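You operate a simulated robot arm through the tools that you are given. There is no shell and no other tool.

You run a simulated robot arm. Do the job below in one go: nothing can be reset, and whatever is moved stays where it is left.

Task
Brush the crumbs off the keyboard at seat 49 with its port switched off.
Fine: brush back in its place; switch the port on again, then tap the grey lock key once so that its lamp comes on. Set down upright: key brush. What is to be rubbed or washed off counts as gone when no trace of it is left.

Only the result counts: the job must be done as asked and must still hold three seconds after the hand-in. Knocking over, shifting, dropping, spilling or breaking anything else fails it.

Robot
A 6-joint arm with a three-finger gripper, fixed in place. Base frame: the origin is on the floor under the middle of its stand, x ahead of it, y to its left, z up. Readings come in mm, degrees, newtons and seconds.
It reaches about 1213 mm from its shoulder. Its first joint turns from -166.0 to 166.0 degrees. Payload 4.89 kg.
Tool frame: the origin (TCP) lies between the finger pads and is the grasp point; the fingertips stand 30 mm ahead of it; z points along the fingers, y is the line along which they close. The gripper opens to 164 mm; its body begins 125 mm behind the TCP.
Orientation is that of the tool frame in the base frame, as [roll, pitch, yaw] about the fixed x, y, z axes, in that order (R = Rz(yaw) Ry(pitch) Rx(roll)). With the fingers straight down and closing along the base's y, the tool's x points along the base's -x, its y along +y and its z along -z.

Tools
- The arm moves only by the tool move_arm. Its argument "moves" is text: rows parted by semicolons, each of 7 numbers parted by spaces: the shift along the tool's x, y, z in mm, then the turn, a rotation vector about the tool's x, y, z in degrees, then the gripper command, from -1 (shut) to 1 (fully open), values between in proportion. In form: tx ty tz ax ay az jaw; .... A call has 1 to 20 rows; each row shifts and turns the commanded pose from where the row before left it, along the tool's axes as they then stand. Rows are played at 5 a second. More than 50 mm and 8.6 degrees between two rows, or a gripper value outside its range, and nothing of the call is played. Where a pose cannot be reached the arm comes as near as it can. A force on the tool above 40 N (or 10 N above the force at the start of the call, whichever is more), or a blocked arm, ends the call early, and 0.2 s more pass. Each finger travels about 108 mm/s and halts on what it meets, pressing with about 25 N; the grip force reading is that of the motor and also rises with nothing between the fingers. The clock runs only during rows and for 0.2 s after the last one: add rows that do not move to give the fingers time. It gives the time, the measured TCP pose, the force on the tool (base axes), the opening and the grip force at its end, in the units of the frame above (readings bear some noise), with the torque about the TCP (base axes, N m) and any sound that the robot's microphone picked up, and new pictures: "show" is both (left out), scene, wrist or none.
- Cameras (640 x 400 px; columns grow to the right, rows downward): "scene" is fixed at [401.6, 499.3, 1360.8]; the picture's right is [-0.86, -0.52, 0.00], its down [-0.21, 0.35, -0.91] and it looks along [0.47, -0.78, -0.41] (base axes); focal length 352 px, centre (320, 200). "wrist" rides on the gripper at [76, -2, -152] in the tool frame; the picture's right is [0.02, 1.00, 0.00], its down [-0.88, 0.02, -0.47] and it looks along [-0.47, 0.01, 0.88] (tool axes); focal length 247 px, centre (320, 200). There is no depth. A picture from a camera that has moved, and an enlarged one, comes with that camera's place and axes in the base frame and with its lens.
- move_column(by): moves the trunk up (or, below 0, down) by that many mm; the arm rides with it, the base frame stays. It gives what a move gives, with no picture.
- inspect(camera, box): a new picture of the part [left, top, right, bottom] of that camera's present view, enlarged. It takes no simulated time.
- hand_in(): hands the job in; it is judged then, once.

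Places have to be worked out from the pictures, the camera data and where the tool is seen. Open the gripper and draw the arm clear of the work before you hand the job in, unless the task says otherwise.

The tools are called by a JSON object that holds its "method" and its "body". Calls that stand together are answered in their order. move_arm: Moves the arm, as the interface text tells. Its arguments: {"type":"object","properties":{"moves":{"type":"string"},"show":{"type":"string","enum":["both","scene","wrist","none"]}},"required":["moves"]} The other tools are called the same way: move_column (by) moves the trunk up or down; inspect (camera, box) takes an enlarged picture of a part of a camera's view; hand_in () hands the job in.

At the start:

```text
time_s: 0.0
position: [611.2, -395.5, 1088.7]
tcp_rot: [179.9, 0.1, -180.0]
force: [-0.6, 0.2, -0.2]
wrist_torque: [-0.04, -0.01, -0.01]
finger_gap: 163.8
finger_force: 0.1
trunk travel left (down, up): [-175.0, 215.0]
```

scene: 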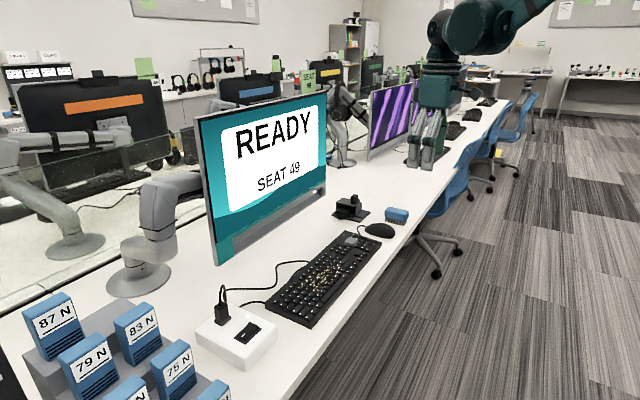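
wrist: 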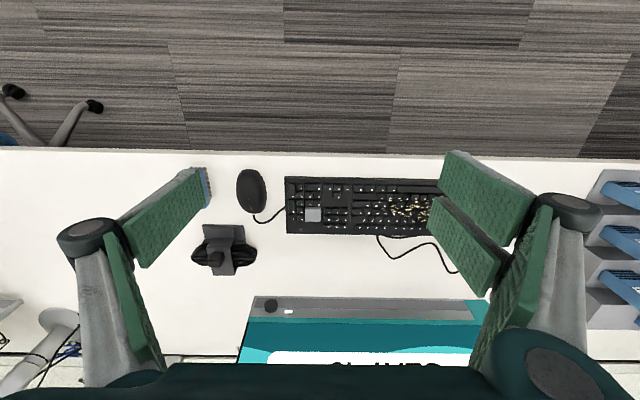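

I start by looking closer at the keyboard, the port box, the brush and the signs in both views before moving anything.

{"method": "inspect", "body": {"camera": "scene", "box": [180, 220, 420, 370]}}

{"method": "inspect", "body": {"camera": "scene", "box": [320, 180, 440, 255]}}

{"method": "inspect", "body": {"camera": "scene", "box": [0, 280, 290, 400]}}

{"method": "inspect", "body": {"camera": "wrist", "box": [180, 140, 460, 315]}}

```text
2.67 times, centred on (300, 295) of scene
camera zoom: at [401.6, 499.3, 1360.8], right [-0.86, -0.52, 0.0], down [-0.21, 0.35, -0.91], along [0.47, -0.78, -0.41], focal length 939 px, centre (373, -53)
```

zoom: 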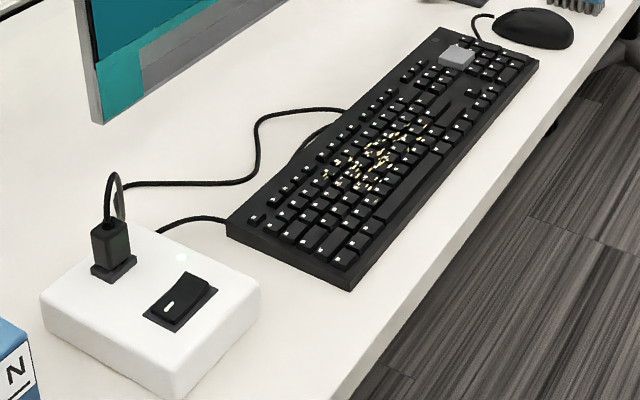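

```text
5.33 times, centred on (380, 218) of scene
camera zoom: at [401.6, 499.3, 1360.8], right [-0.86, -0.52, 0.0], down [-0.21, 0.35, -0.91], along [0.47, -0.78, -0.41], focal length 1877 px, centre (0, 107)
```

zoom: 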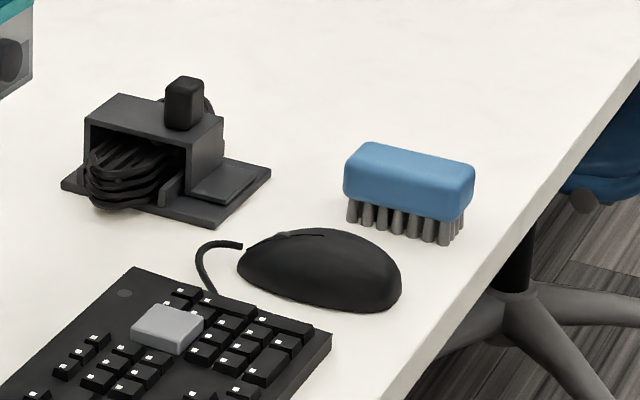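

```text
2.21 times, centred on (145, 340) of scene
camera zoom: at [401.6, 499.3, 1360.8], right [-0.86, -0.52, 0.0], down [-0.21, 0.35, -0.91], along [0.47, -0.78, -0.41], focal length 777 px, centre (706, -109)
```

zoom: 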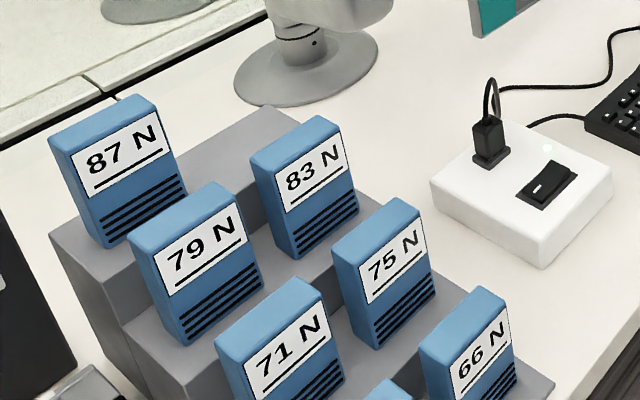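

```text
2.29 times, centred on (320, 228) of wrist
camera zoom: at [532.3, -396.8, 1240.0], right [-0.02, 1.0, 0.0], down [0.88, 0.02, 0.47], along [0.47, 0.01, -0.88], focal length 564 px, centre (320, 137)
```

zoom: 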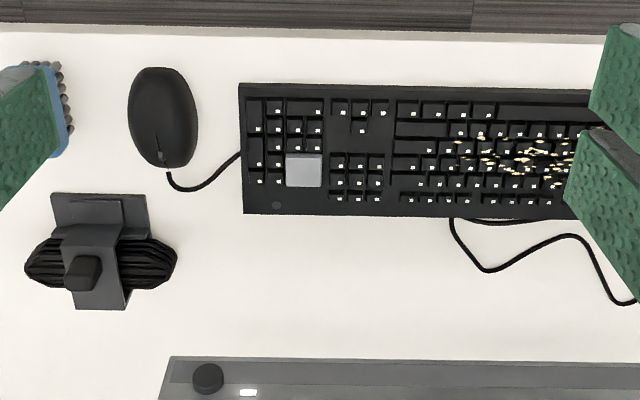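

The grey key looks to be near x≈827, y≈-406, z≈763, and the brush stands bristles-down beyond the mouse. I look closer at the gripper and the desk in the wrist view.

{"method": "inspect", "body": {"camera": "wrist", "box": [0, 130, 320, 330]}}

{"method": "inspect", "body": {"camera": "wrist", "box": [320, 130, 640, 330]}}

{"method": "inspect", "body": {"camera": "scene", "box": [190, 300, 290, 370]}}

{"method": "inspect", "body": {"camera": "scene", "box": [380, 0, 560, 200]}}

```text
2.00 times, centred on (160, 230) of wrist
camera zoom: at [532.3, -396.8, 1240.0], right [-0.02, 1.0, 0.0], down [0.88, 0.02, 0.47], along [0.47, 0.01, -0.88], focal length 494 px, centre (640, 140)
```

zoom: 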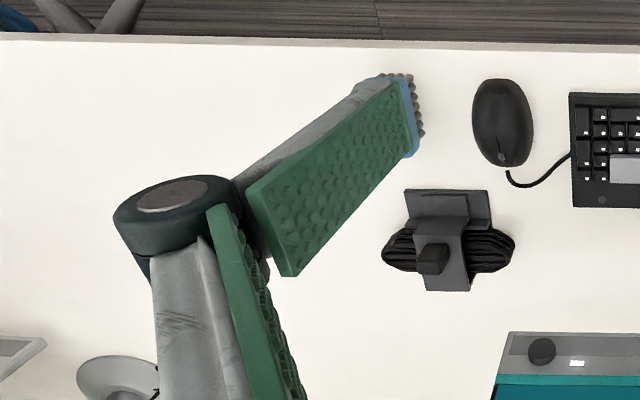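

```text
2.00 times, centred on (480, 230) of wrist
camera zoom: at [532.3, -396.8, 1240.0], right [-0.02, 1.0, 0.0], down [0.88, 0.02, 0.47], along [0.47, 0.01, -0.88], focal length 494 px, centre (0, 140)
```

zoom: 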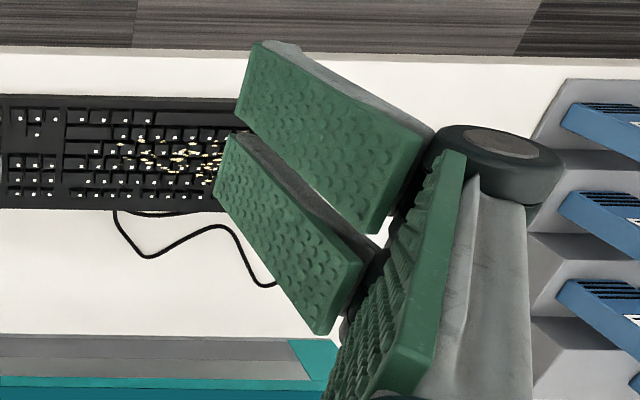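

```text
5.71 times, centred on (240, 335) of scene
camera zoom: at [401.6, 499.3, 1360.8], right [-0.86, -0.52, 0.0], down [-0.21, 0.35, -0.91], along [0.47, -0.78, -0.41], focal length 2011 px, centre (777, -571)
```

zoom: 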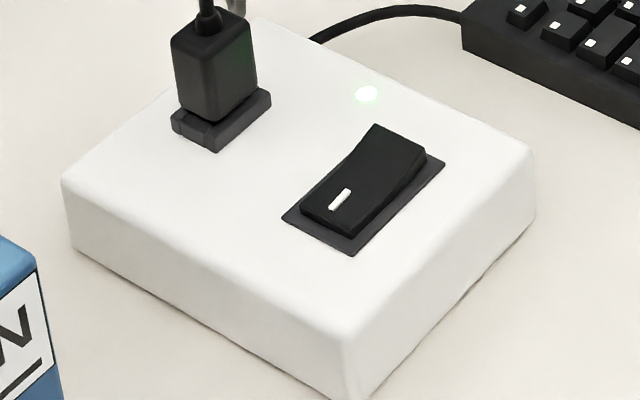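

```text
2.00 times, centred on (470, 100) of scene
camera zoom: at [401.6, 499.3, 1360.8], right [-0.86, -0.52, 0.0], down [-0.21, 0.35, -0.91], along [0.47, -0.78, -0.41], focal length 704 px, centre (20, 400)
```

zoom: 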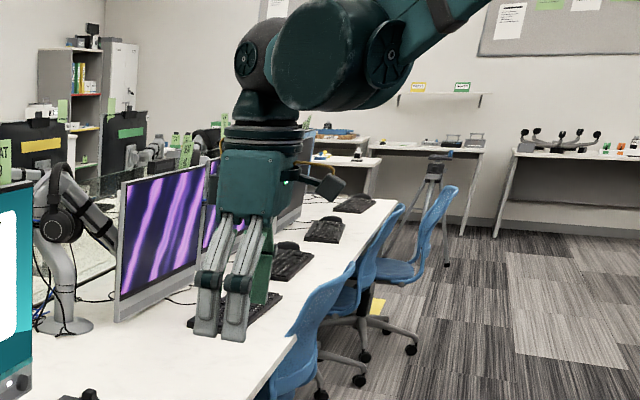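

The rocker's white-marked end (+y side) is down and the box lamp is lit, so the port is on; the raised end is toward -y, near (836, 65, 785). I shut the gripper and travel at this height toward the box for a close look from above.

{"method": "move_arm", "body": {"moves": "0 40 0 0 0 0 -1; 0 50 0 0 0 0 -1; 0 50 0 0 0 0 -1; 0 50 0 0 0 0 -1; 0 50 0 0 0 0 -1; 0 50 0 0 0 0 -1; 0 50 0 0 0 0 -1; 0 50 0 0 0 0 -1; 0 40 0 0 0 0 -1; 0 0 0 0 0 0 -1; 0 0 0 0 0 0 -1", "show": "both"}}

```text
time_s: 2.4
position: [612.3, 34.8, 1089.4]
tcp_rot: [180.0, 0.1, 179.9]
force: [0.0, 0.5, -1.0]
wrist_torque: [-0.05, -0.01, -0.01]
finger_gap: 0.2
finger_force: 24.4
trunk travel left (down, up): [-175.0, 215.0]
camera wrist: at [533.7, 34.4, 1241.7], right [-0.02, 1.0, 0.0], down [0.88, 0.02, 0.47], along [0.47, 0.01, -0.88], focal length 247 px, centre (320, 200)
```

scene: 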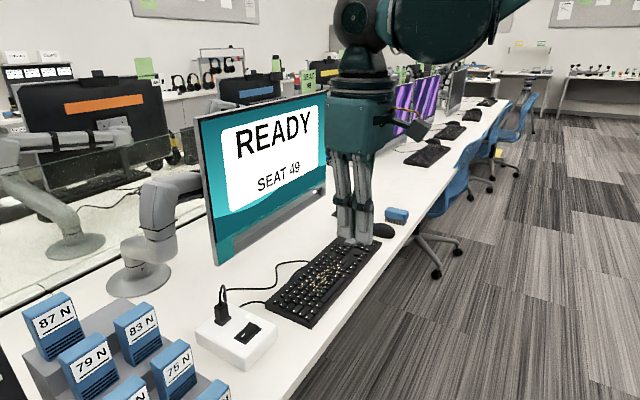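
wrist: 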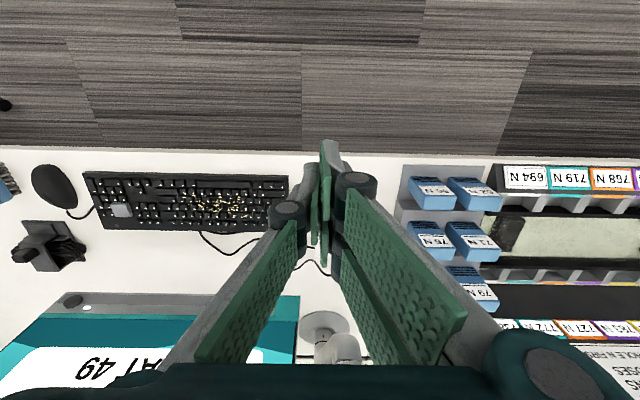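

The shut fingers hide the box, which must lie right in front of them. I look closer at the fingertips and the keyboard's near end.

{"method": "inspect", "body": {"camera": "wrist", "box": [240, 120, 420, 290]}}

{"method": "inspect", "body": {"camera": "scene", "box": [300, 80, 440, 270]}}

{"method": "inspect", "body": {"camera": "wrist", "box": [70, 150, 310, 300]}}

```text
2.35 times, centred on (330, 205) of wrist
camera zoom: at [533.7, 34.4, 1241.7], right [-0.02, 1.0, 0.0], down [0.88, 0.02, 0.47], along [0.47, 0.01, -0.88], focal length 581 px, centre (296, 188)
```

zoom: 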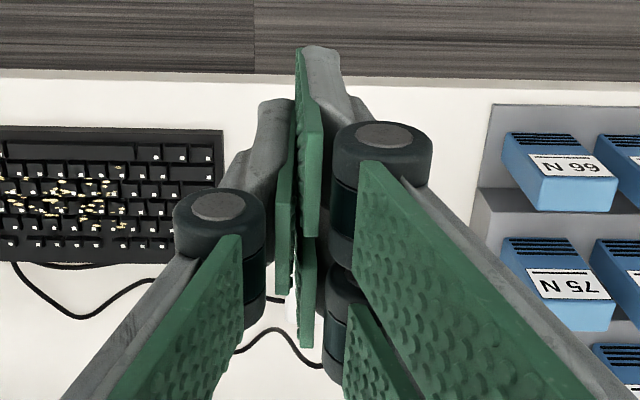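

```text
2.11 times, centred on (370, 175) of scene
camera zoom: at [401.6, 499.3, 1360.8], right [-0.86, -0.52, 0.0], down [-0.21, 0.35, -0.91], along [0.47, -0.78, -0.41], focal length 741 px, centre (215, 253)
```

zoom: 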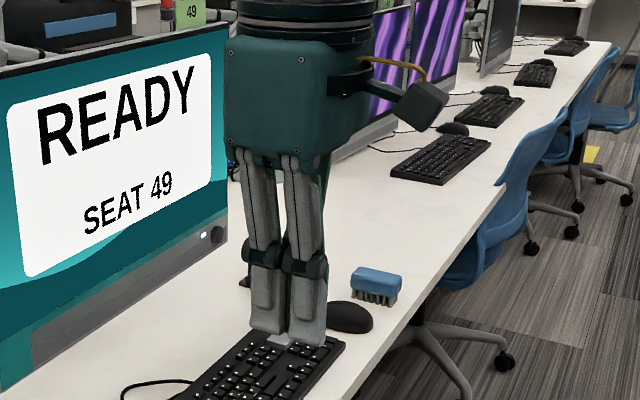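

```text
2.67 times, centred on (190, 225) of wrist
camera zoom: at [533.7, 34.4, 1241.7], right [-0.02, 1.0, 0.0], down [0.88, 0.02, 0.47], along [0.47, 0.01, -0.88], focal length 659 px, centre (667, 133)
```

zoom: 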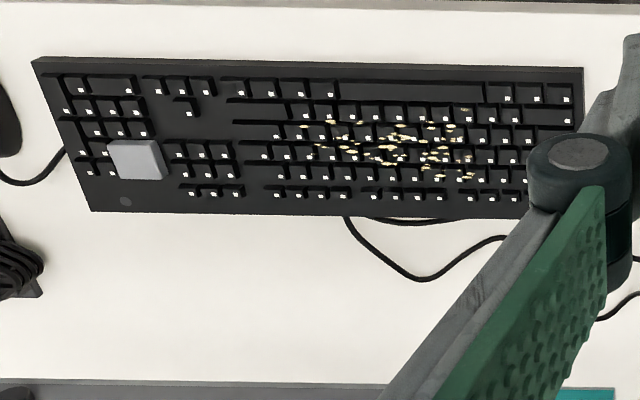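

The closed tip is broad: two fingers on the +y side, one thumb on the -y side. I open the hand and shift a little so that the box shows between the fingers, and lower for a nearer view.

{"method": "move_arm", "body": {"moves": "0 20 20 0 0 0 1; 0 20 40 0 0 0 1; 0 10 40 0 0 0 1; 0 0 0 0 0 0 1; 0 0 0 0 0 0 1; 0 0 0 0 0 0 1", "show": "both"}}

{"method": "inspect", "body": {"camera": "wrist", "box": [200, 140, 440, 290]}}

```text
time_s: 3.8
position: [611.8, 85.9, 989.2]
tcp_rot: [180.0, 0.1, 180.0]
force: [-0.2, 0.0, -0.6]
wrist_torque: [-0.01, 0.01, 0.03]
finger_gap: 164.3
finger_force: 0.1
trunk travel left (down, up): [-175.0, 215.0]
camera wrist: at [533.3, 84.4, 1140.8], right [-0.02, 1.0, 0.0], down [0.88, 0.02, 0.47], along [0.47, 0.01, -0.88], focal length 247 px, centre (320, 200)
```

scene: 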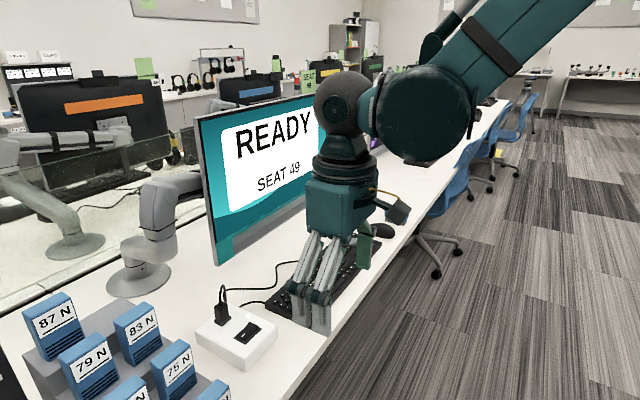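
wrist: 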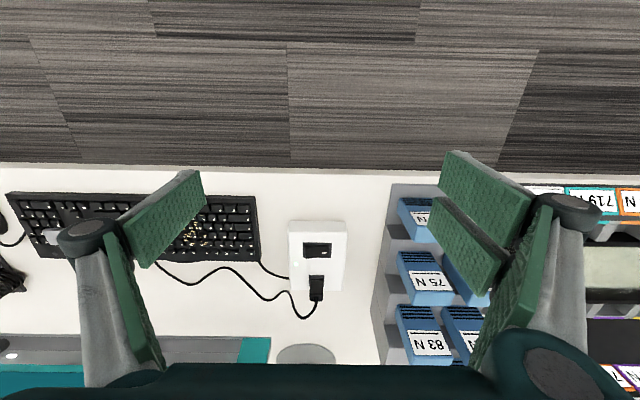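

```text
2.67 times, centred on (320, 215) of wrist
camera zoom: at [533.3, 84.4, 1140.8], right [-0.02, 1.0, 0.0], down [0.88, 0.02, 0.47], along [0.47, 0.01, -0.88], focal length 659 px, centre (320, 160)
```

zoom: 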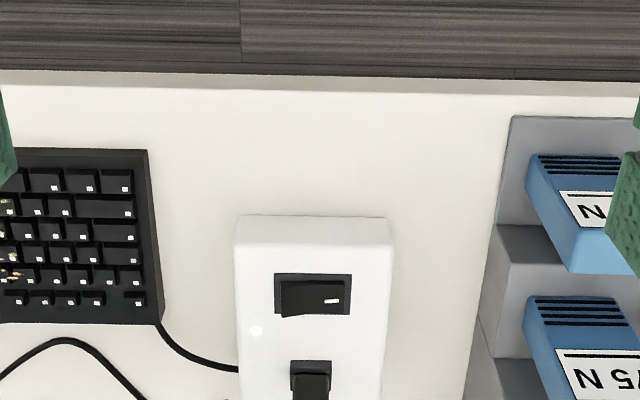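

In this view the box top lies near z≈779 (y 29 to 136) and the rocker centre is about (833, 85), with the marked end (+y) down and lamp lit. I shut the hand and move above the raised -y end, aiming at (832, 58), stopping well above the box.

{"method": "move_arm", "body": {"moves": "-44 -6 0 0 0 0 -1; -44 -6 0 0 0 0 -1; -44 -6 0 0 0 0 -1; -44 -5 0 0 0 0 -1; -44 -5 0 0 0 0 -1; 0 0 40 0 0 0 -1; 0 0 40 0 0 0 -1; 0 0 30 0 0 0 -1; 0 0 0 0 0 0 -1", "show": "both"}}

{"method": "inspect", "body": {"camera": "scene", "box": [180, 230, 320, 370]}}

{"method": "inspect", "body": {"camera": "wrist", "box": [220, 110, 420, 260]}}

```text
time_s: 5.8
position: [829.0, 55.8, 878.0]
tcp_rot: [-179.9, 0.0, 180.0]
force: [0.4, -0.6, 0.4]
wrist_torque: [0.01, 0.04, 0.0]
finger_gap: 0.0
finger_force: 25.4
trunk travel left (down, up): [-175.0, 215.0]
camera wrist: at [751.2, 56.1, 1030.1], right [-0.02, 1.0, 0.0], down [0.88, 0.02, 0.47], along [0.47, 0.01, -0.88], focal length 247 px, centre (320, 200)
```

scene: 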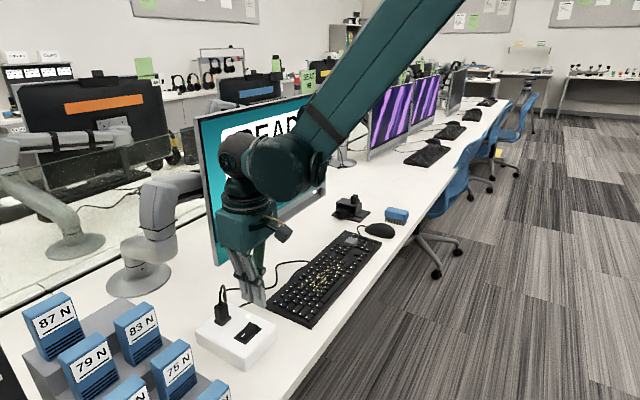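
wrist: 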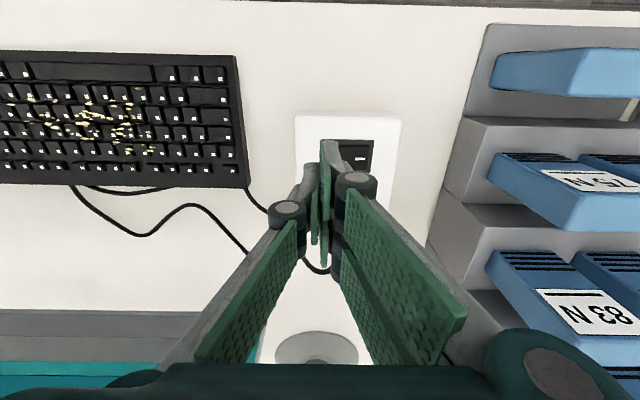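

```text
2.86 times, centred on (250, 300) of scene
camera zoom: at [401.6, 499.3, 1360.8], right [-0.86, -0.52, 0.0], down [-0.21, 0.35, -0.91], along [0.47, -0.78, -0.41], focal length 1006 px, centre (520, -86)
```

zoom: 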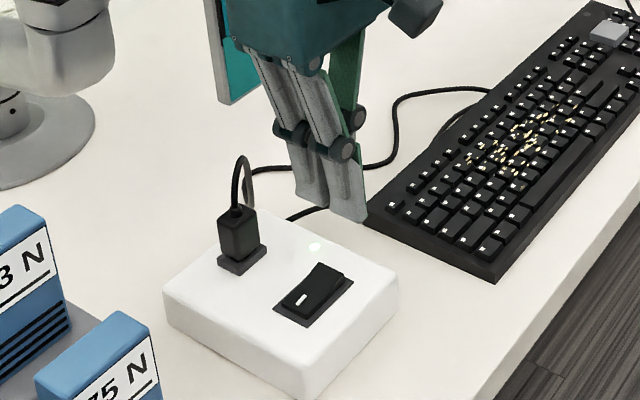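

```text
2.67 times, centred on (320, 185) of wrist
camera zoom: at [751.2, 56.1, 1030.1], right [-0.02, 1.0, 0.0], down [0.88, 0.02, 0.47], along [0.47, 0.01, -0.88], focal length 659 px, centre (320, 240)
```

zoom: 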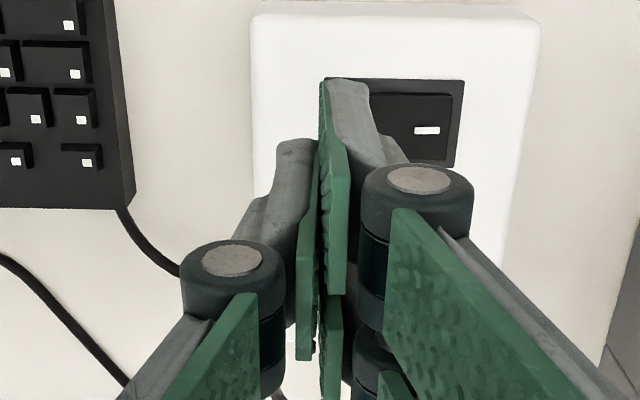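

The rocker centre works out at about (830, 86); the shut +y fingers now span y≈56–71, so I shift 4 mm toward +y so they overlap only the raised end. I come down 40 mm and look again.

{"method": "move_arm", "body": {"moves": "0 4 20 0 0 0 -1; 0 0 20 0 0 0 -1; 0 0 0 0 0 0 -1", "show": "none"}}

{"method": "inspect", "body": {"camera": "scene", "box": [200, 270, 300, 370]}}

{"method": "inspect", "body": {"camera": "wrist", "box": [260, 110, 420, 230]}}

```text
time_s: 6.6
position: [829.9, 60.2, 837.4]
tcp_rot: [179.9, -0.1, 180.0]
force: [0.1, -1.4, 0.1]
wrist_torque: [0.03, -0.02, -0.04]
finger_gap: 0.1
finger_force: 24.9
trunk travel left (down, up): [-175.0, 215.0]
```

```text
4.00 times, centred on (250, 320) of scene
camera zoom: at [401.6, 499.3, 1360.8], right [-0.86, -0.52, 0.0], down [-0.21, 0.35, -0.91], along [0.47, -0.78, -0.41], focal length 1408 px, centre (600, -280)
```

zoom: 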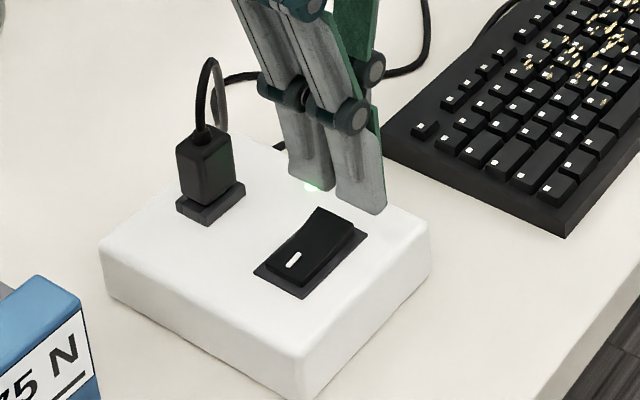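

```text
3.33 times, centred on (340, 170) of wrist
camera zoom: at [751.1, 59.3, 990.4], right [-0.02, 1.0, 0.0], down [0.88, 0.02, 0.47], along [0.47, 0.01, -0.88], focal length 823 px, centre (253, 300)
```

zoom: 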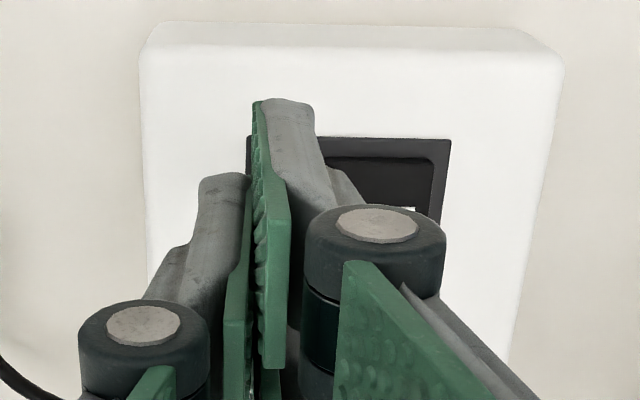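

The fingertips (z≈807) hang just over the raised end with roughly 5–9 mm overlap. I shift 2 mm more toward +y and press down in small steps, letting the force reading show contact.

{"method": "move_arm", "body": {"moves": "0 2 6 0 0 0 -1; 0 0 4 0 0 0 -1; 0 0 3 0 0 0 -1; 0 0 2 0 0 0 -1; 0 0 2 0 0 0 -1; 0 0 2 0 0 0 -1", "show": "none"}}

{"method": "inspect", "body": {"camera": "scene", "box": [200, 270, 300, 370]}}

```text
time_s: 8.0
position: [829.9, 63.0, 818.8]
tcp_rot: [-180.0, 0.1, -180.0]
force: [-1.1, 0.7, 0.2]
wrist_torque: [-0.01, -0.02, -0.01]
finger_gap: 0.2
finger_force: 25.3
trunk travel left (down, up): [-175.0, 215.0]
```

```text
4.00 times, centred on (250, 320) of scene
camera zoom: at [401.6, 499.3, 1360.8], right [-0.86, -0.52, 0.0], down [-0.21, 0.35, -0.91], along [0.47, -0.78, -0.41], focal length 1408 px, centre (600, -280)
```

zoom: 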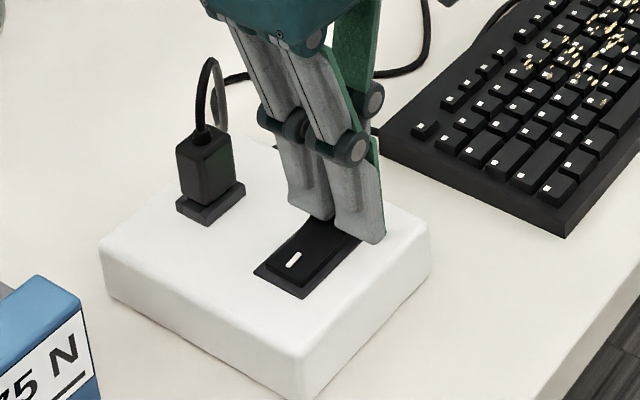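

No contact force yet at tip z≈789, and the tips now cover the raised end. I go on in 1.5–2 mm steps.

{"method": "move_arm", "body": {"moves": "0 0 2 0 0 0 -1; 0 0 2 0 0 0 -1; 0 0 2 0 0 0 -1; 0 0 0 0 0 0 -1", "show": "none"}}

{"method": "inspect", "body": {"camera": "scene", "box": [200, 270, 300, 370]}}

```text
time_s: 9.0
position: [828.2, 63.5, 813.5]
tcp_rot: [179.9, 0.1, -179.9]
force: [1.0, 6.5, 32.7]
wrist_torque: [0.43, -0.11, -0.02]
finger_gap: 0.0
finger_force: 24.4
trunk travel left (down, up): [-175.0, 215.0]
```

```text
4.00 times, centred on (250, 320) of scene
camera zoom: at [401.6, 499.3, 1360.8], right [-0.86, -0.52, 0.0], down [-0.21, 0.35, -0.91], along [0.47, -0.78, -0.41], focal length 1408 px, centre (600, -280)
```

zoom: 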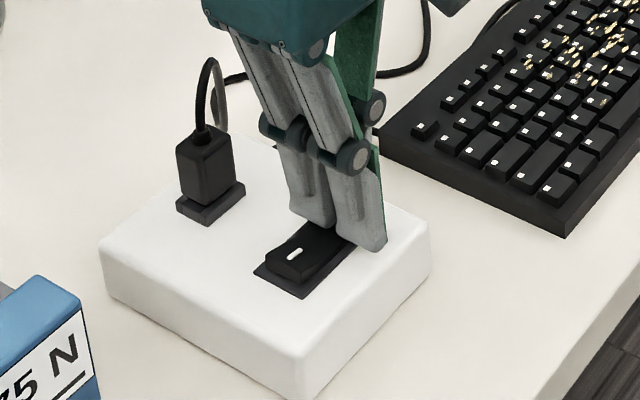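

The marked end has risen and the force reads 33 N, so the rocker seems to have flipped. I lift straight off and check lamp and rocker.

{"method": "move_arm", "body": {"moves": "0 0 -10 0 0 0 -1; 0 0 -40 0 0 0 -1; 0 0 -50 0 0 0 -1; 0 0 -50 0 0 0 -1; 0 0 0 0 0 0 -1", "show": "scene"}}

{"method": "inspect", "body": {"camera": "scene", "box": [190, 290, 290, 370]}}

```text
time_s: 10.2
position: [828.5, 60.1, 961.3]
tcp_rot: [-180.0, 0.1, 179.9]
force: [-0.4, 0.8, 0.9]
wrist_torque: [-0.02, -0.05, -0.02]
finger_gap: 0.0
finger_force: 24.9
trunk travel left (down, up): [-175.0, 215.0]
```

scene: 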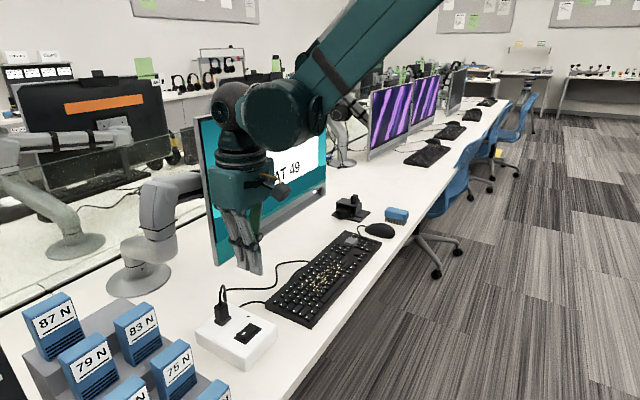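

```text
5.00 times, centred on (240, 330) of scene
camera zoom: at [401.6, 499.3, 1360.8], right [-0.86, -0.52, 0.0], down [-0.21, 0.35, -0.91], along [0.47, -0.78, -0.41], focal length 1760 px, centre (720, -450)
```

zoom: 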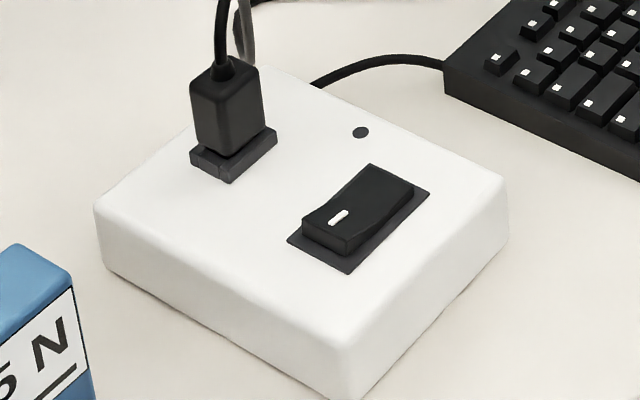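

The lamp is dark and the rocker lies the other way: the port is off. Now I open the hand and travel toward the brush, holding back in x so that the wrist camera sees it.

{"method": "move_arm", "body": {"moves": "45 0 -20 0 0 0 -1; 45 -20 -10 0 0 0 -1; 45 -20 0 0 0 0 -1; 45 -20 0 0 0 0 -1; 10 -48 0 0 0 0 -1; 0 -50 0 0 0 0 -1; 0 -50 0 0 0 0 0; 0 -50 0 0 0 0 1; 0 -50 0 0 0 0 1; 0 -50 0 0 0 0 1; 0 -50 0 0 0 0 1; 0 -50 0 0 0 0 1; 0 -50 0 0 0 0 1; 0 -50 0 0 0 0 1; 0 -50 0 0 0 0 1; 0 -50 0 0 0 0 1; 0 -32 0 0 0 0 1; 0 0 0 0 0 0 1", "show": "both"}}

{"method": "inspect", "body": {"camera": "wrist", "box": [200, 130, 440, 280]}}

```text
refused: row 2 steps farther than a row can; nothing moved
```

```text
2.67 times, centred on (320, 205) of wrist
camera zoom: at [749.6, 59.8, 1114.4], right [-0.02, 1.0, 0.0], down [0.88, 0.02, 0.47], along [0.47, 0.01, -0.88], focal length 659 px, centre (320, 187)
```

zoom: 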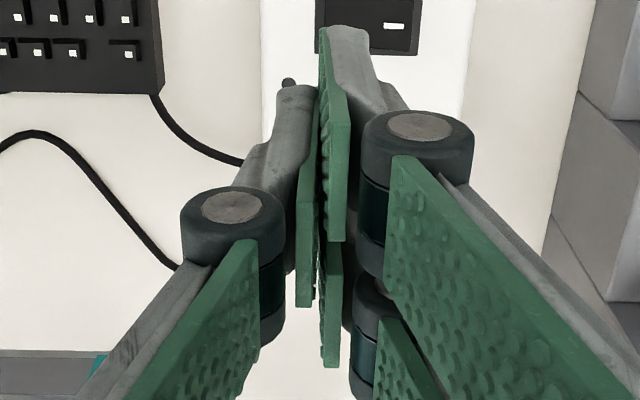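

Row 2 was a shade over 50 mm in total, so nothing moved. I resend it with shorter steps.

{"method": "move_arm", "body": {"moves": "40 0 -20 0 0 0 -1; 40 -20 -10 0 0 0 -1; 42 -20 0 0 0 0 -1; 42 -20 0 0 0 0 -1; 20 -40 0 0 0 0 -1; 6 -49 0 0 0 0 -1; 0 -50 0 0 0 0 0; 0 -50 0 0 0 0 1; 0 -50 0 0 0 0 1; 0 -50 0 0 0 0 1; 0 -50 0 0 0 0 1; 0 -50 0 0 0 0 1; 0 -50 0 0 0 0 1; 0 -50 0 0 0 0 1; 0 -50 0 0 0 0 1; 0 -50 0 0 0 0 1; 0 -40 0 0 0 0 1; 0 0 0 0 0 0 1", "show": "both"}}

{"method": "inspect", "body": {"camera": "wrist", "box": [200, 130, 440, 280]}}

```text
time_s: 14.0
position: [641.2, -625.7, 994.7]
tcp_rot: [-180.0, 0.0, 179.9]
force: [0.4, 0.3, -0.6]
wrist_torque: [0.06, 0.03, 0.0]
finger_gap: 164.0
finger_force: 0.0
trunk travel left (down, up): [-175.0, 215.0]
camera wrist: at [562.9, -627.1, 1146.8], right [-0.02, 1.0, 0.0], down [0.88, 0.02, 0.47], along [0.47, 0.01, -0.88], focal length 247 px, centre (320, 200)
```

scene: 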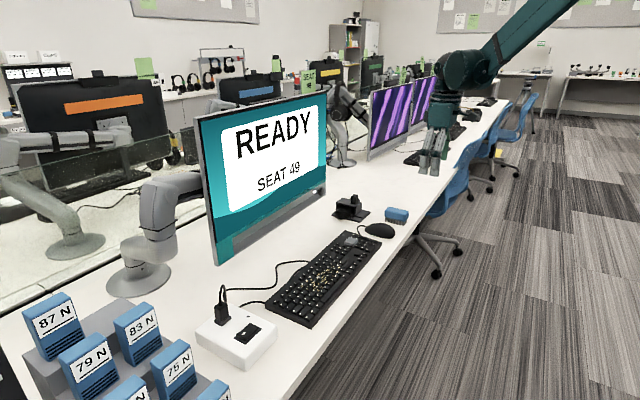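
wrist: 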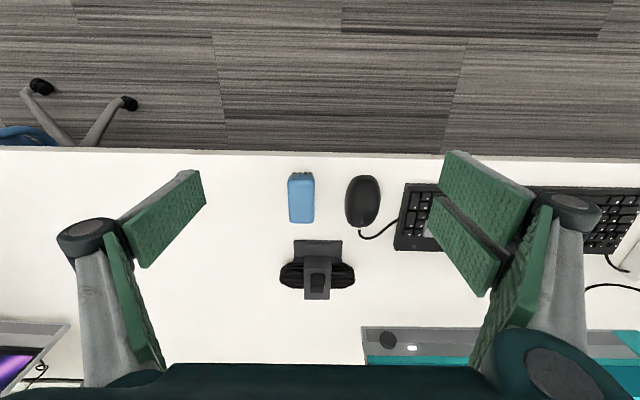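

```text
2.67 times, centred on (320, 205) of wrist
camera zoom: at [562.9, -627.1, 1146.8], right [-0.02, 1.0, 0.0], down [0.88, 0.02, 0.47], along [0.47, 0.01, -0.88], focal length 659 px, centre (320, 187)
```

zoom: 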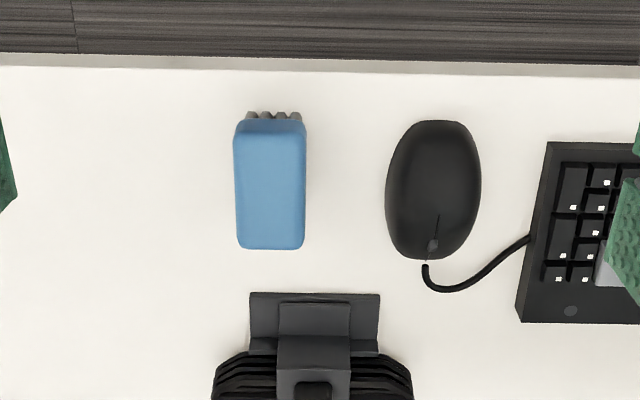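

The brush stands at about (760, -654), 80 mm long along x and 44 mm wide, top near z≈790, with the mouse about 54 mm to its +y side. I set an 80 mm opening, move above it, and check the alignment.

{"method": "move_arm", "body": {"moves": "-40 -10 0 0 0 0 -0.02; -40 -10 0 0 0 0 -0.02; -39 -9 20 0 0 0 -0.02; 0 0 40 0 0 0 -0.02; 0 0 35 0 0 0 -0.02; 0 0 0 0 0 0 -0.02", "show": "both"}}

{"method": "inspect", "body": {"camera": "wrist", "box": [220, 80, 420, 240]}}

{"method": "inspect", "body": {"camera": "scene", "box": [340, 120, 460, 250]}}

```text
time_s: 15.4
position: [758.9, -654.8, 899.0]
tcp_rot: [180.0, 0.0, -180.0]
force: [0.1, 0.1, -0.4]
wrist_torque: [0.05, 0.0, -0.02]
finger_gap: 80.3
finger_force: 0.0
trunk travel left (down, up): [-175.0, 215.0]
camera wrist: at [679.9, -655.7, 1051.5], right [-0.02, 1.0, 0.0], down [0.88, 0.02, 0.47], along [0.47, 0.01, -0.88], focal length 247 px, centre (320, 200)
```

scene: 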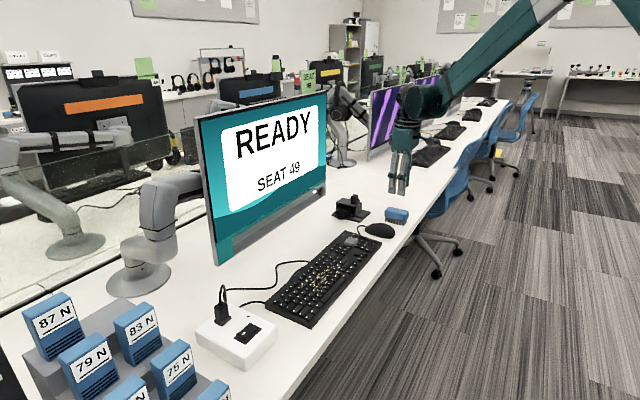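
wrist: 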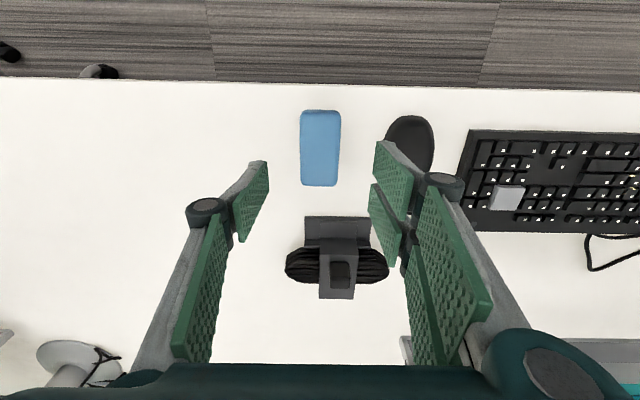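

```text
2.50 times, centred on (320, 160) of wrist
camera zoom: at [679.9, -655.7, 1051.5], right [-0.02, 1.0, 0.0], down [0.88, 0.02, 0.47], along [0.47, 0.01, -0.88], focal length 617 px, centre (320, 300)
```

zoom: 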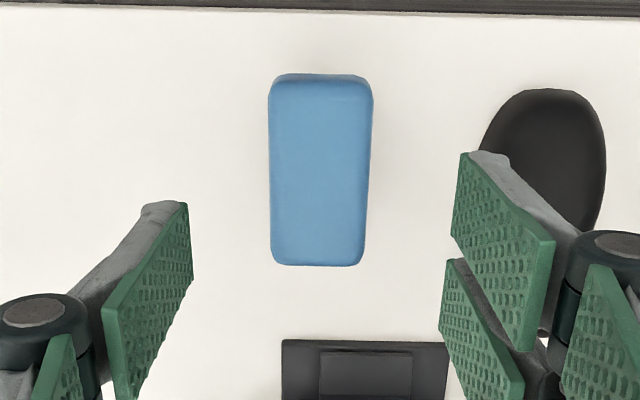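

```text
3.08 times, centred on (400, 185) of scene
camera zoom: at [401.6, 499.3, 1360.8], right [-0.86, -0.52, 0.0], down [-0.21, 0.35, -0.91], along [0.47, -0.78, -0.41], focal length 1083 px, centre (74, 246)
```

zoom: 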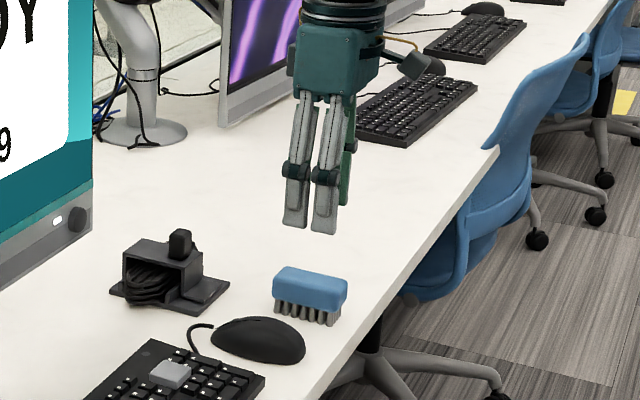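

The brush centre is confirmed at about (760, -654.6) with its top near z≈789, and the open fingers straddle it clear of the mouse by ~20 mm. I go down so the fingertips sit level with the underside of the blue body (TCP z≈788), leaving the bristles free.

{"method": "move_arm", "body": {"moves": "-1 0 40 0 0 0 -0.02; 0 0 40 0 0 0 -0.02; 0 0 20 0 0 0 -0.02; 0 0 11 0 0 0 -0.02; 0 0 0 0 0 0 -0.02", "show": "both"}}

{"method": "inspect", "body": {"camera": "scene", "box": [350, 160, 450, 250]}}

{"method": "inspect", "body": {"camera": "wrist", "box": [220, 60, 420, 240]}}

```text
time_s: 16.6
position: [761.9, -655.9, 786.2]
tcp_rot: [180.0, 0.1, 180.0]
force: [0.2, 0.5, -0.8]
wrist_torque: [0.05, 0.04, 0.0]
finger_gap: 80.4
finger_force: 0.0
trunk travel left (down, up): [-175.0, 215.0]
camera wrist: at [682.4, -656.4, 938.1], right [-0.02, 1.0, 0.0], down [0.88, 0.02, 0.47], along [0.47, 0.01, -0.88], focal length 247 px, centre (320, 200)
```

scene: 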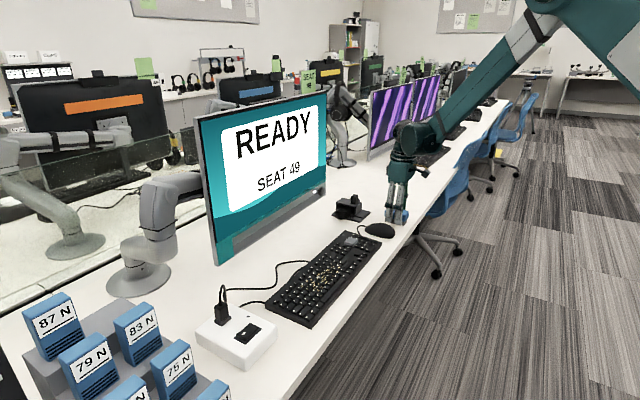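
wrist: 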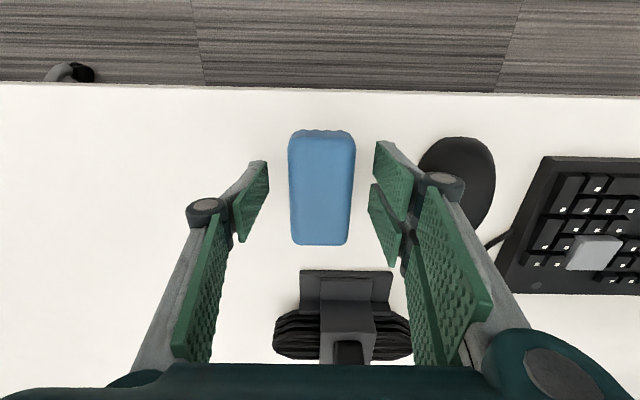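

```text
4.44 times, centred on (400, 205) of scene
camera zoom: at [401.6, 499.3, 1360.8], right [-0.86, -0.52, 0.0], down [-0.21, 0.35, -0.91], along [0.47, -0.78, -0.41], focal length 1564 px, centre (-36, 178)
```

zoom: 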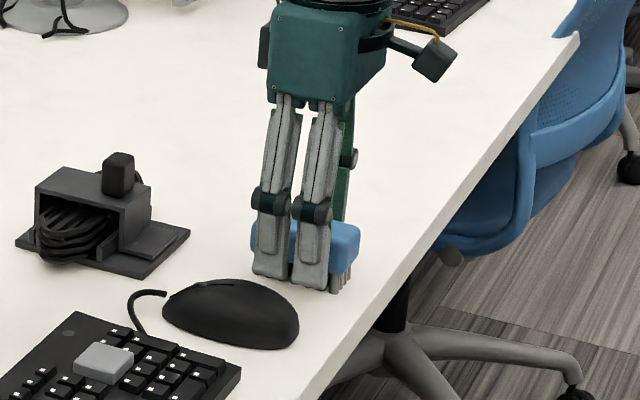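

```text
2.22 times, centred on (320, 150) of wrist
camera zoom: at [682.4, -656.4, 938.1], right [-0.02, 1.0, 0.0], down [0.88, 0.02, 0.47], along [0.47, 0.01, -0.88], focal length 549 px, centre (320, 311)
```

zoom: 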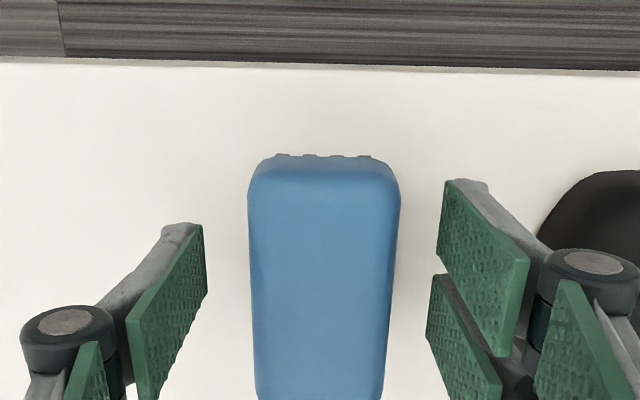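

The fingers straddle the blue body evenly with tips level with its underside. I close the grip and wait for the fingers to settle.

{"method": "move_arm", "body": {"moves": "0 0 0 0 0 0 -0.3; 0 0 0 0 0 0 -0.45; 0 0 0 0 0 0 -0.6; 0 0 0 0 0 0 -1; 0 0 0 0 0 0 -1", "show": "both"}}

{"method": "inspect", "body": {"camera": "scene", "box": [350, 160, 450, 250]}}

{"method": "inspect", "body": {"camera": "wrist", "box": [220, 60, 420, 240]}}

```text
time_s: 17.8
position: [762.1, -655.4, 786.8]
tcp_rot: [-180.0, 0.0, 180.0]
force: [0.0, 0.1, -0.3]
wrist_torque: [0.05, 0.0, -0.03]
finger_gap: 44.3
finger_force: 24.9
trunk travel left (down, up): [-175.0, 215.0]
camera wrist: at [682.3, -656.4, 938.5], right [-0.02, 1.0, 0.0], down [0.88, 0.02, 0.47], along [0.47, 0.01, -0.88], focal length 247 px, centre (320, 200)
```

scene: 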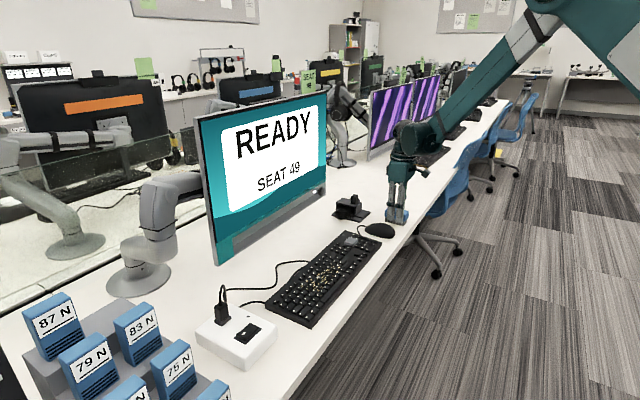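
wrist: 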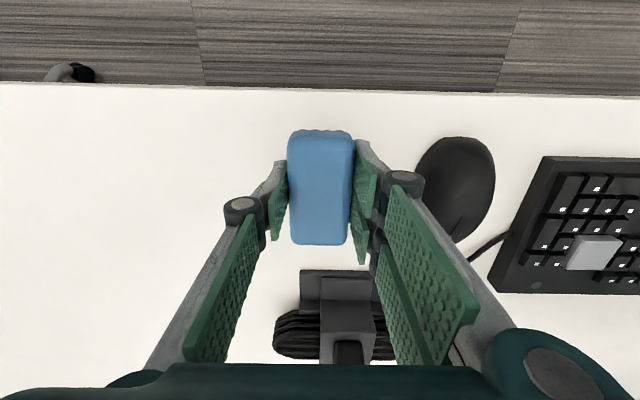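

```text
4.44 times, centred on (400, 205) of scene
camera zoom: at [401.6, 499.3, 1360.8], right [-0.86, -0.52, 0.0], down [-0.21, 0.35, -0.91], along [0.47, -0.78, -0.41], focal length 1564 px, centre (-36, 178)
```

zoom: 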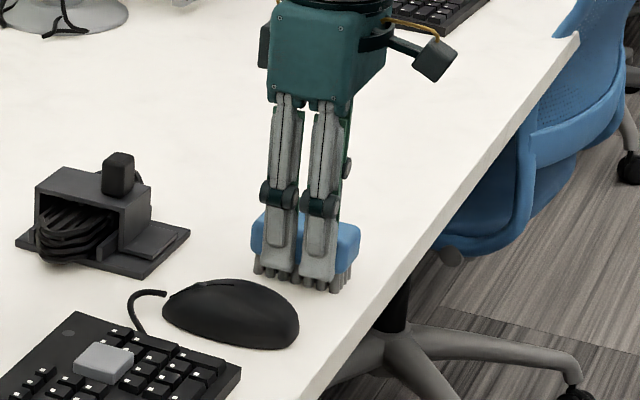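

```text
2.22 times, centred on (320, 150) of wrist
camera zoom: at [682.3, -656.4, 938.5], right [-0.02, 1.0, 0.0], down [0.88, 0.02, 0.47], along [0.47, 0.01, -0.88], focal length 549 px, centre (320, 311)
```

zoom: 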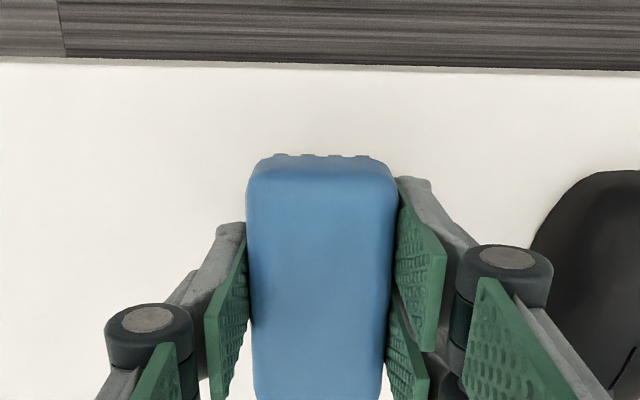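

The brush is gripped (gap 44.3 mm, barely nudged). I note the place pose as about (761.5, -655.3, 786.5) and lift straight up to see how far the bristles stick out below the fingertips.

{"method": "move_arm", "body": {"moves": "0 0 -10 0 0 0 -1; 0 0 -30 0 0 0 -1; 0 0 -40 0 0 0 -1; 0 0 -40 0 0 0 -1; 0 0 0 0 0 0 -1; 0 0 0 0 0 0 -1", "show": "scene"}}

{"method": "inspect", "body": {"camera": "scene", "box": [370, 120, 430, 200]}}

```text
time_s: 19.2
position: [761.0, -656.8, 907.0]
tcp_rot: [-180.0, -0.1, -180.0]
force: [-0.9, 0.2, -0.3]
wrist_torque: [-0.02, -0.05, -0.02]
finger_gap: 44.3
finger_force: 25.1
trunk travel left (down, up): [-175.0, 215.0]
```

scene: 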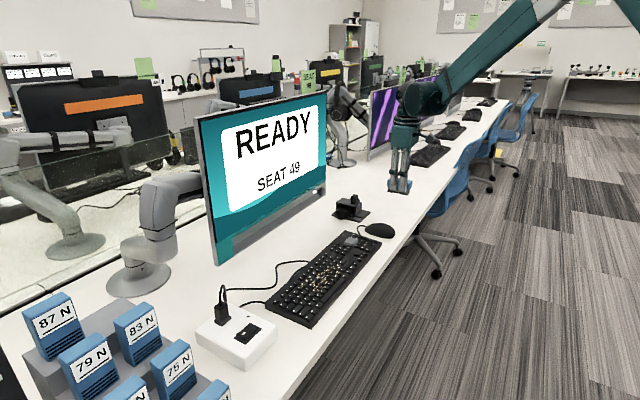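

```text
5.00 times, centred on (400, 160) of scene
camera zoom: at [401.6, 499.3, 1360.8], right [-0.86, -0.52, 0.0], down [-0.21, 0.35, -0.91], along [0.47, -0.78, -0.41], focal length 1760 px, centre (-80, 400)
```

zoom: 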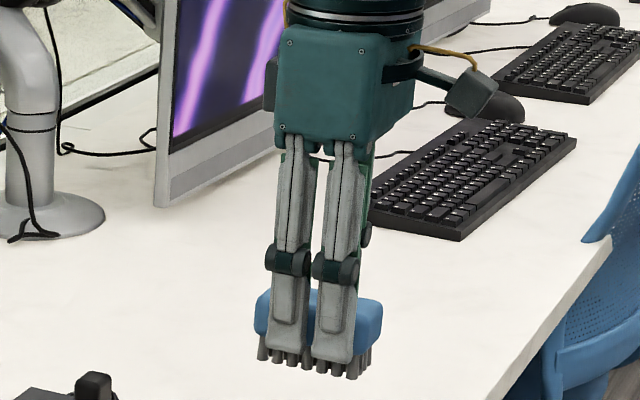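

About 12 mm of bristle shows below the fingertips, which is enough. I carry the brush at this height over to the keyboard, just on the -y side of the crumbs.

{"method": "move_arm", "body": {"moves": "-6 48 0 0 0 0 -1; -7 48 0 0 0 0 -1; -7 48 0 0 0 0 -1; -7 48 0 0 0 0 -1; -7 48 0 0 0 0 -1; -7 48 0 0 0 0 -1; -6 48 0 0 0 0 -1; 0 0 0 0 0 0 -1; 0 0 0 0 0 0 -1", "show": "both"}}

{"method": "inspect", "body": {"camera": "wrist", "box": [240, 60, 560, 260]}}

{"method": "inspect", "body": {"camera": "scene", "box": [250, 200, 400, 330]}}

```text
time_s: 21.2
position: [807.1, -320.1, 907.3]
tcp_rot: [180.0, 0.1, -179.8]
force: [-0.3, 1.0, -0.7]
wrist_torque: [-0.05, 0.02, -0.01]
finger_gap: 44.5
finger_force: 24.9
trunk travel left (down, up): [-175.0, 215.0]
camera wrist: at [729.2, -321.3, 1059.5], right [-0.02, 1.0, 0.0], down [0.88, 0.02, 0.47], along [0.47, 0.01, -0.88], focal length 247 px, centre (320, 200)
```

scene: 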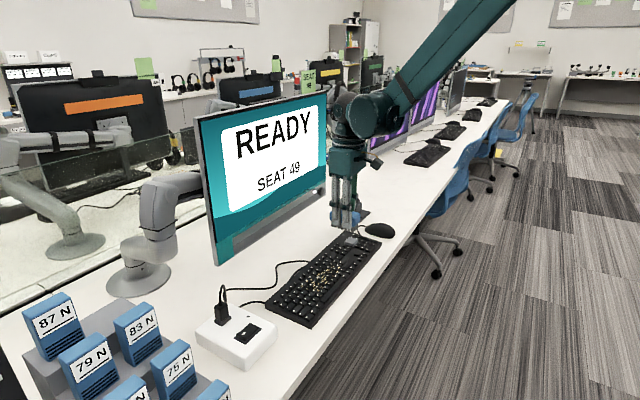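
wrist: 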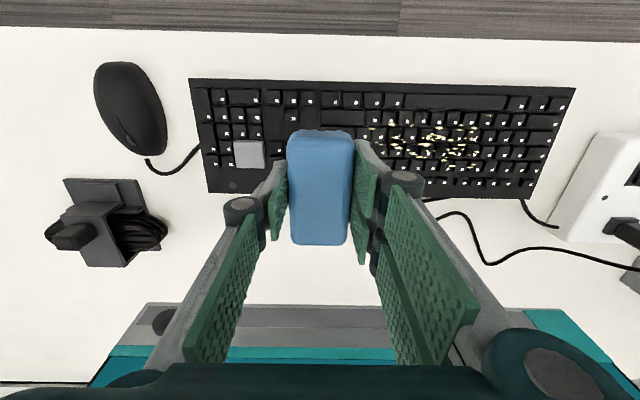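

```text
2.00 times, centred on (400, 160) of wrist
camera zoom: at [729.2, -321.3, 1059.5], right [-0.02, 1.0, 0.0], down [0.88, 0.02, 0.47], along [0.47, 0.01, -0.88], focal length 494 px, centre (160, 280)
```

zoom: 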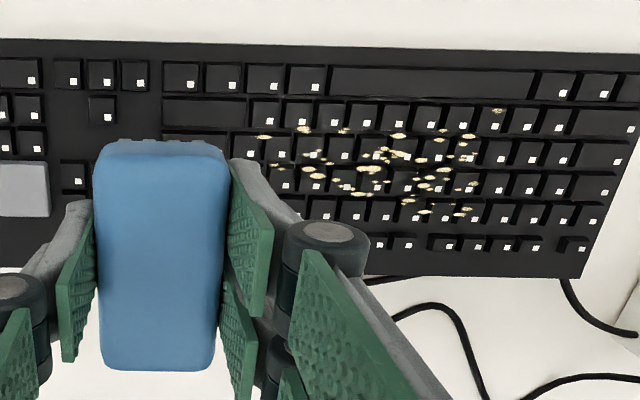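

```text
3.08 times, centred on (325, 265) of scene
camera zoom: at [401.6, 499.3, 1360.8], right [-0.86, -0.52, 0.0], down [-0.21, 0.35, -0.91], along [0.47, -0.78, -0.41], focal length 1083 px, centre (305, 0)
```

zoom: 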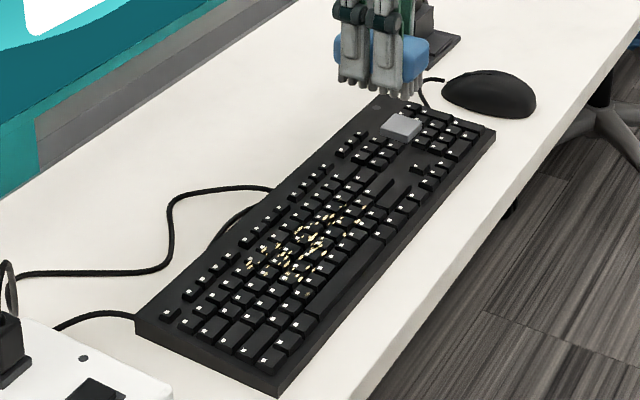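

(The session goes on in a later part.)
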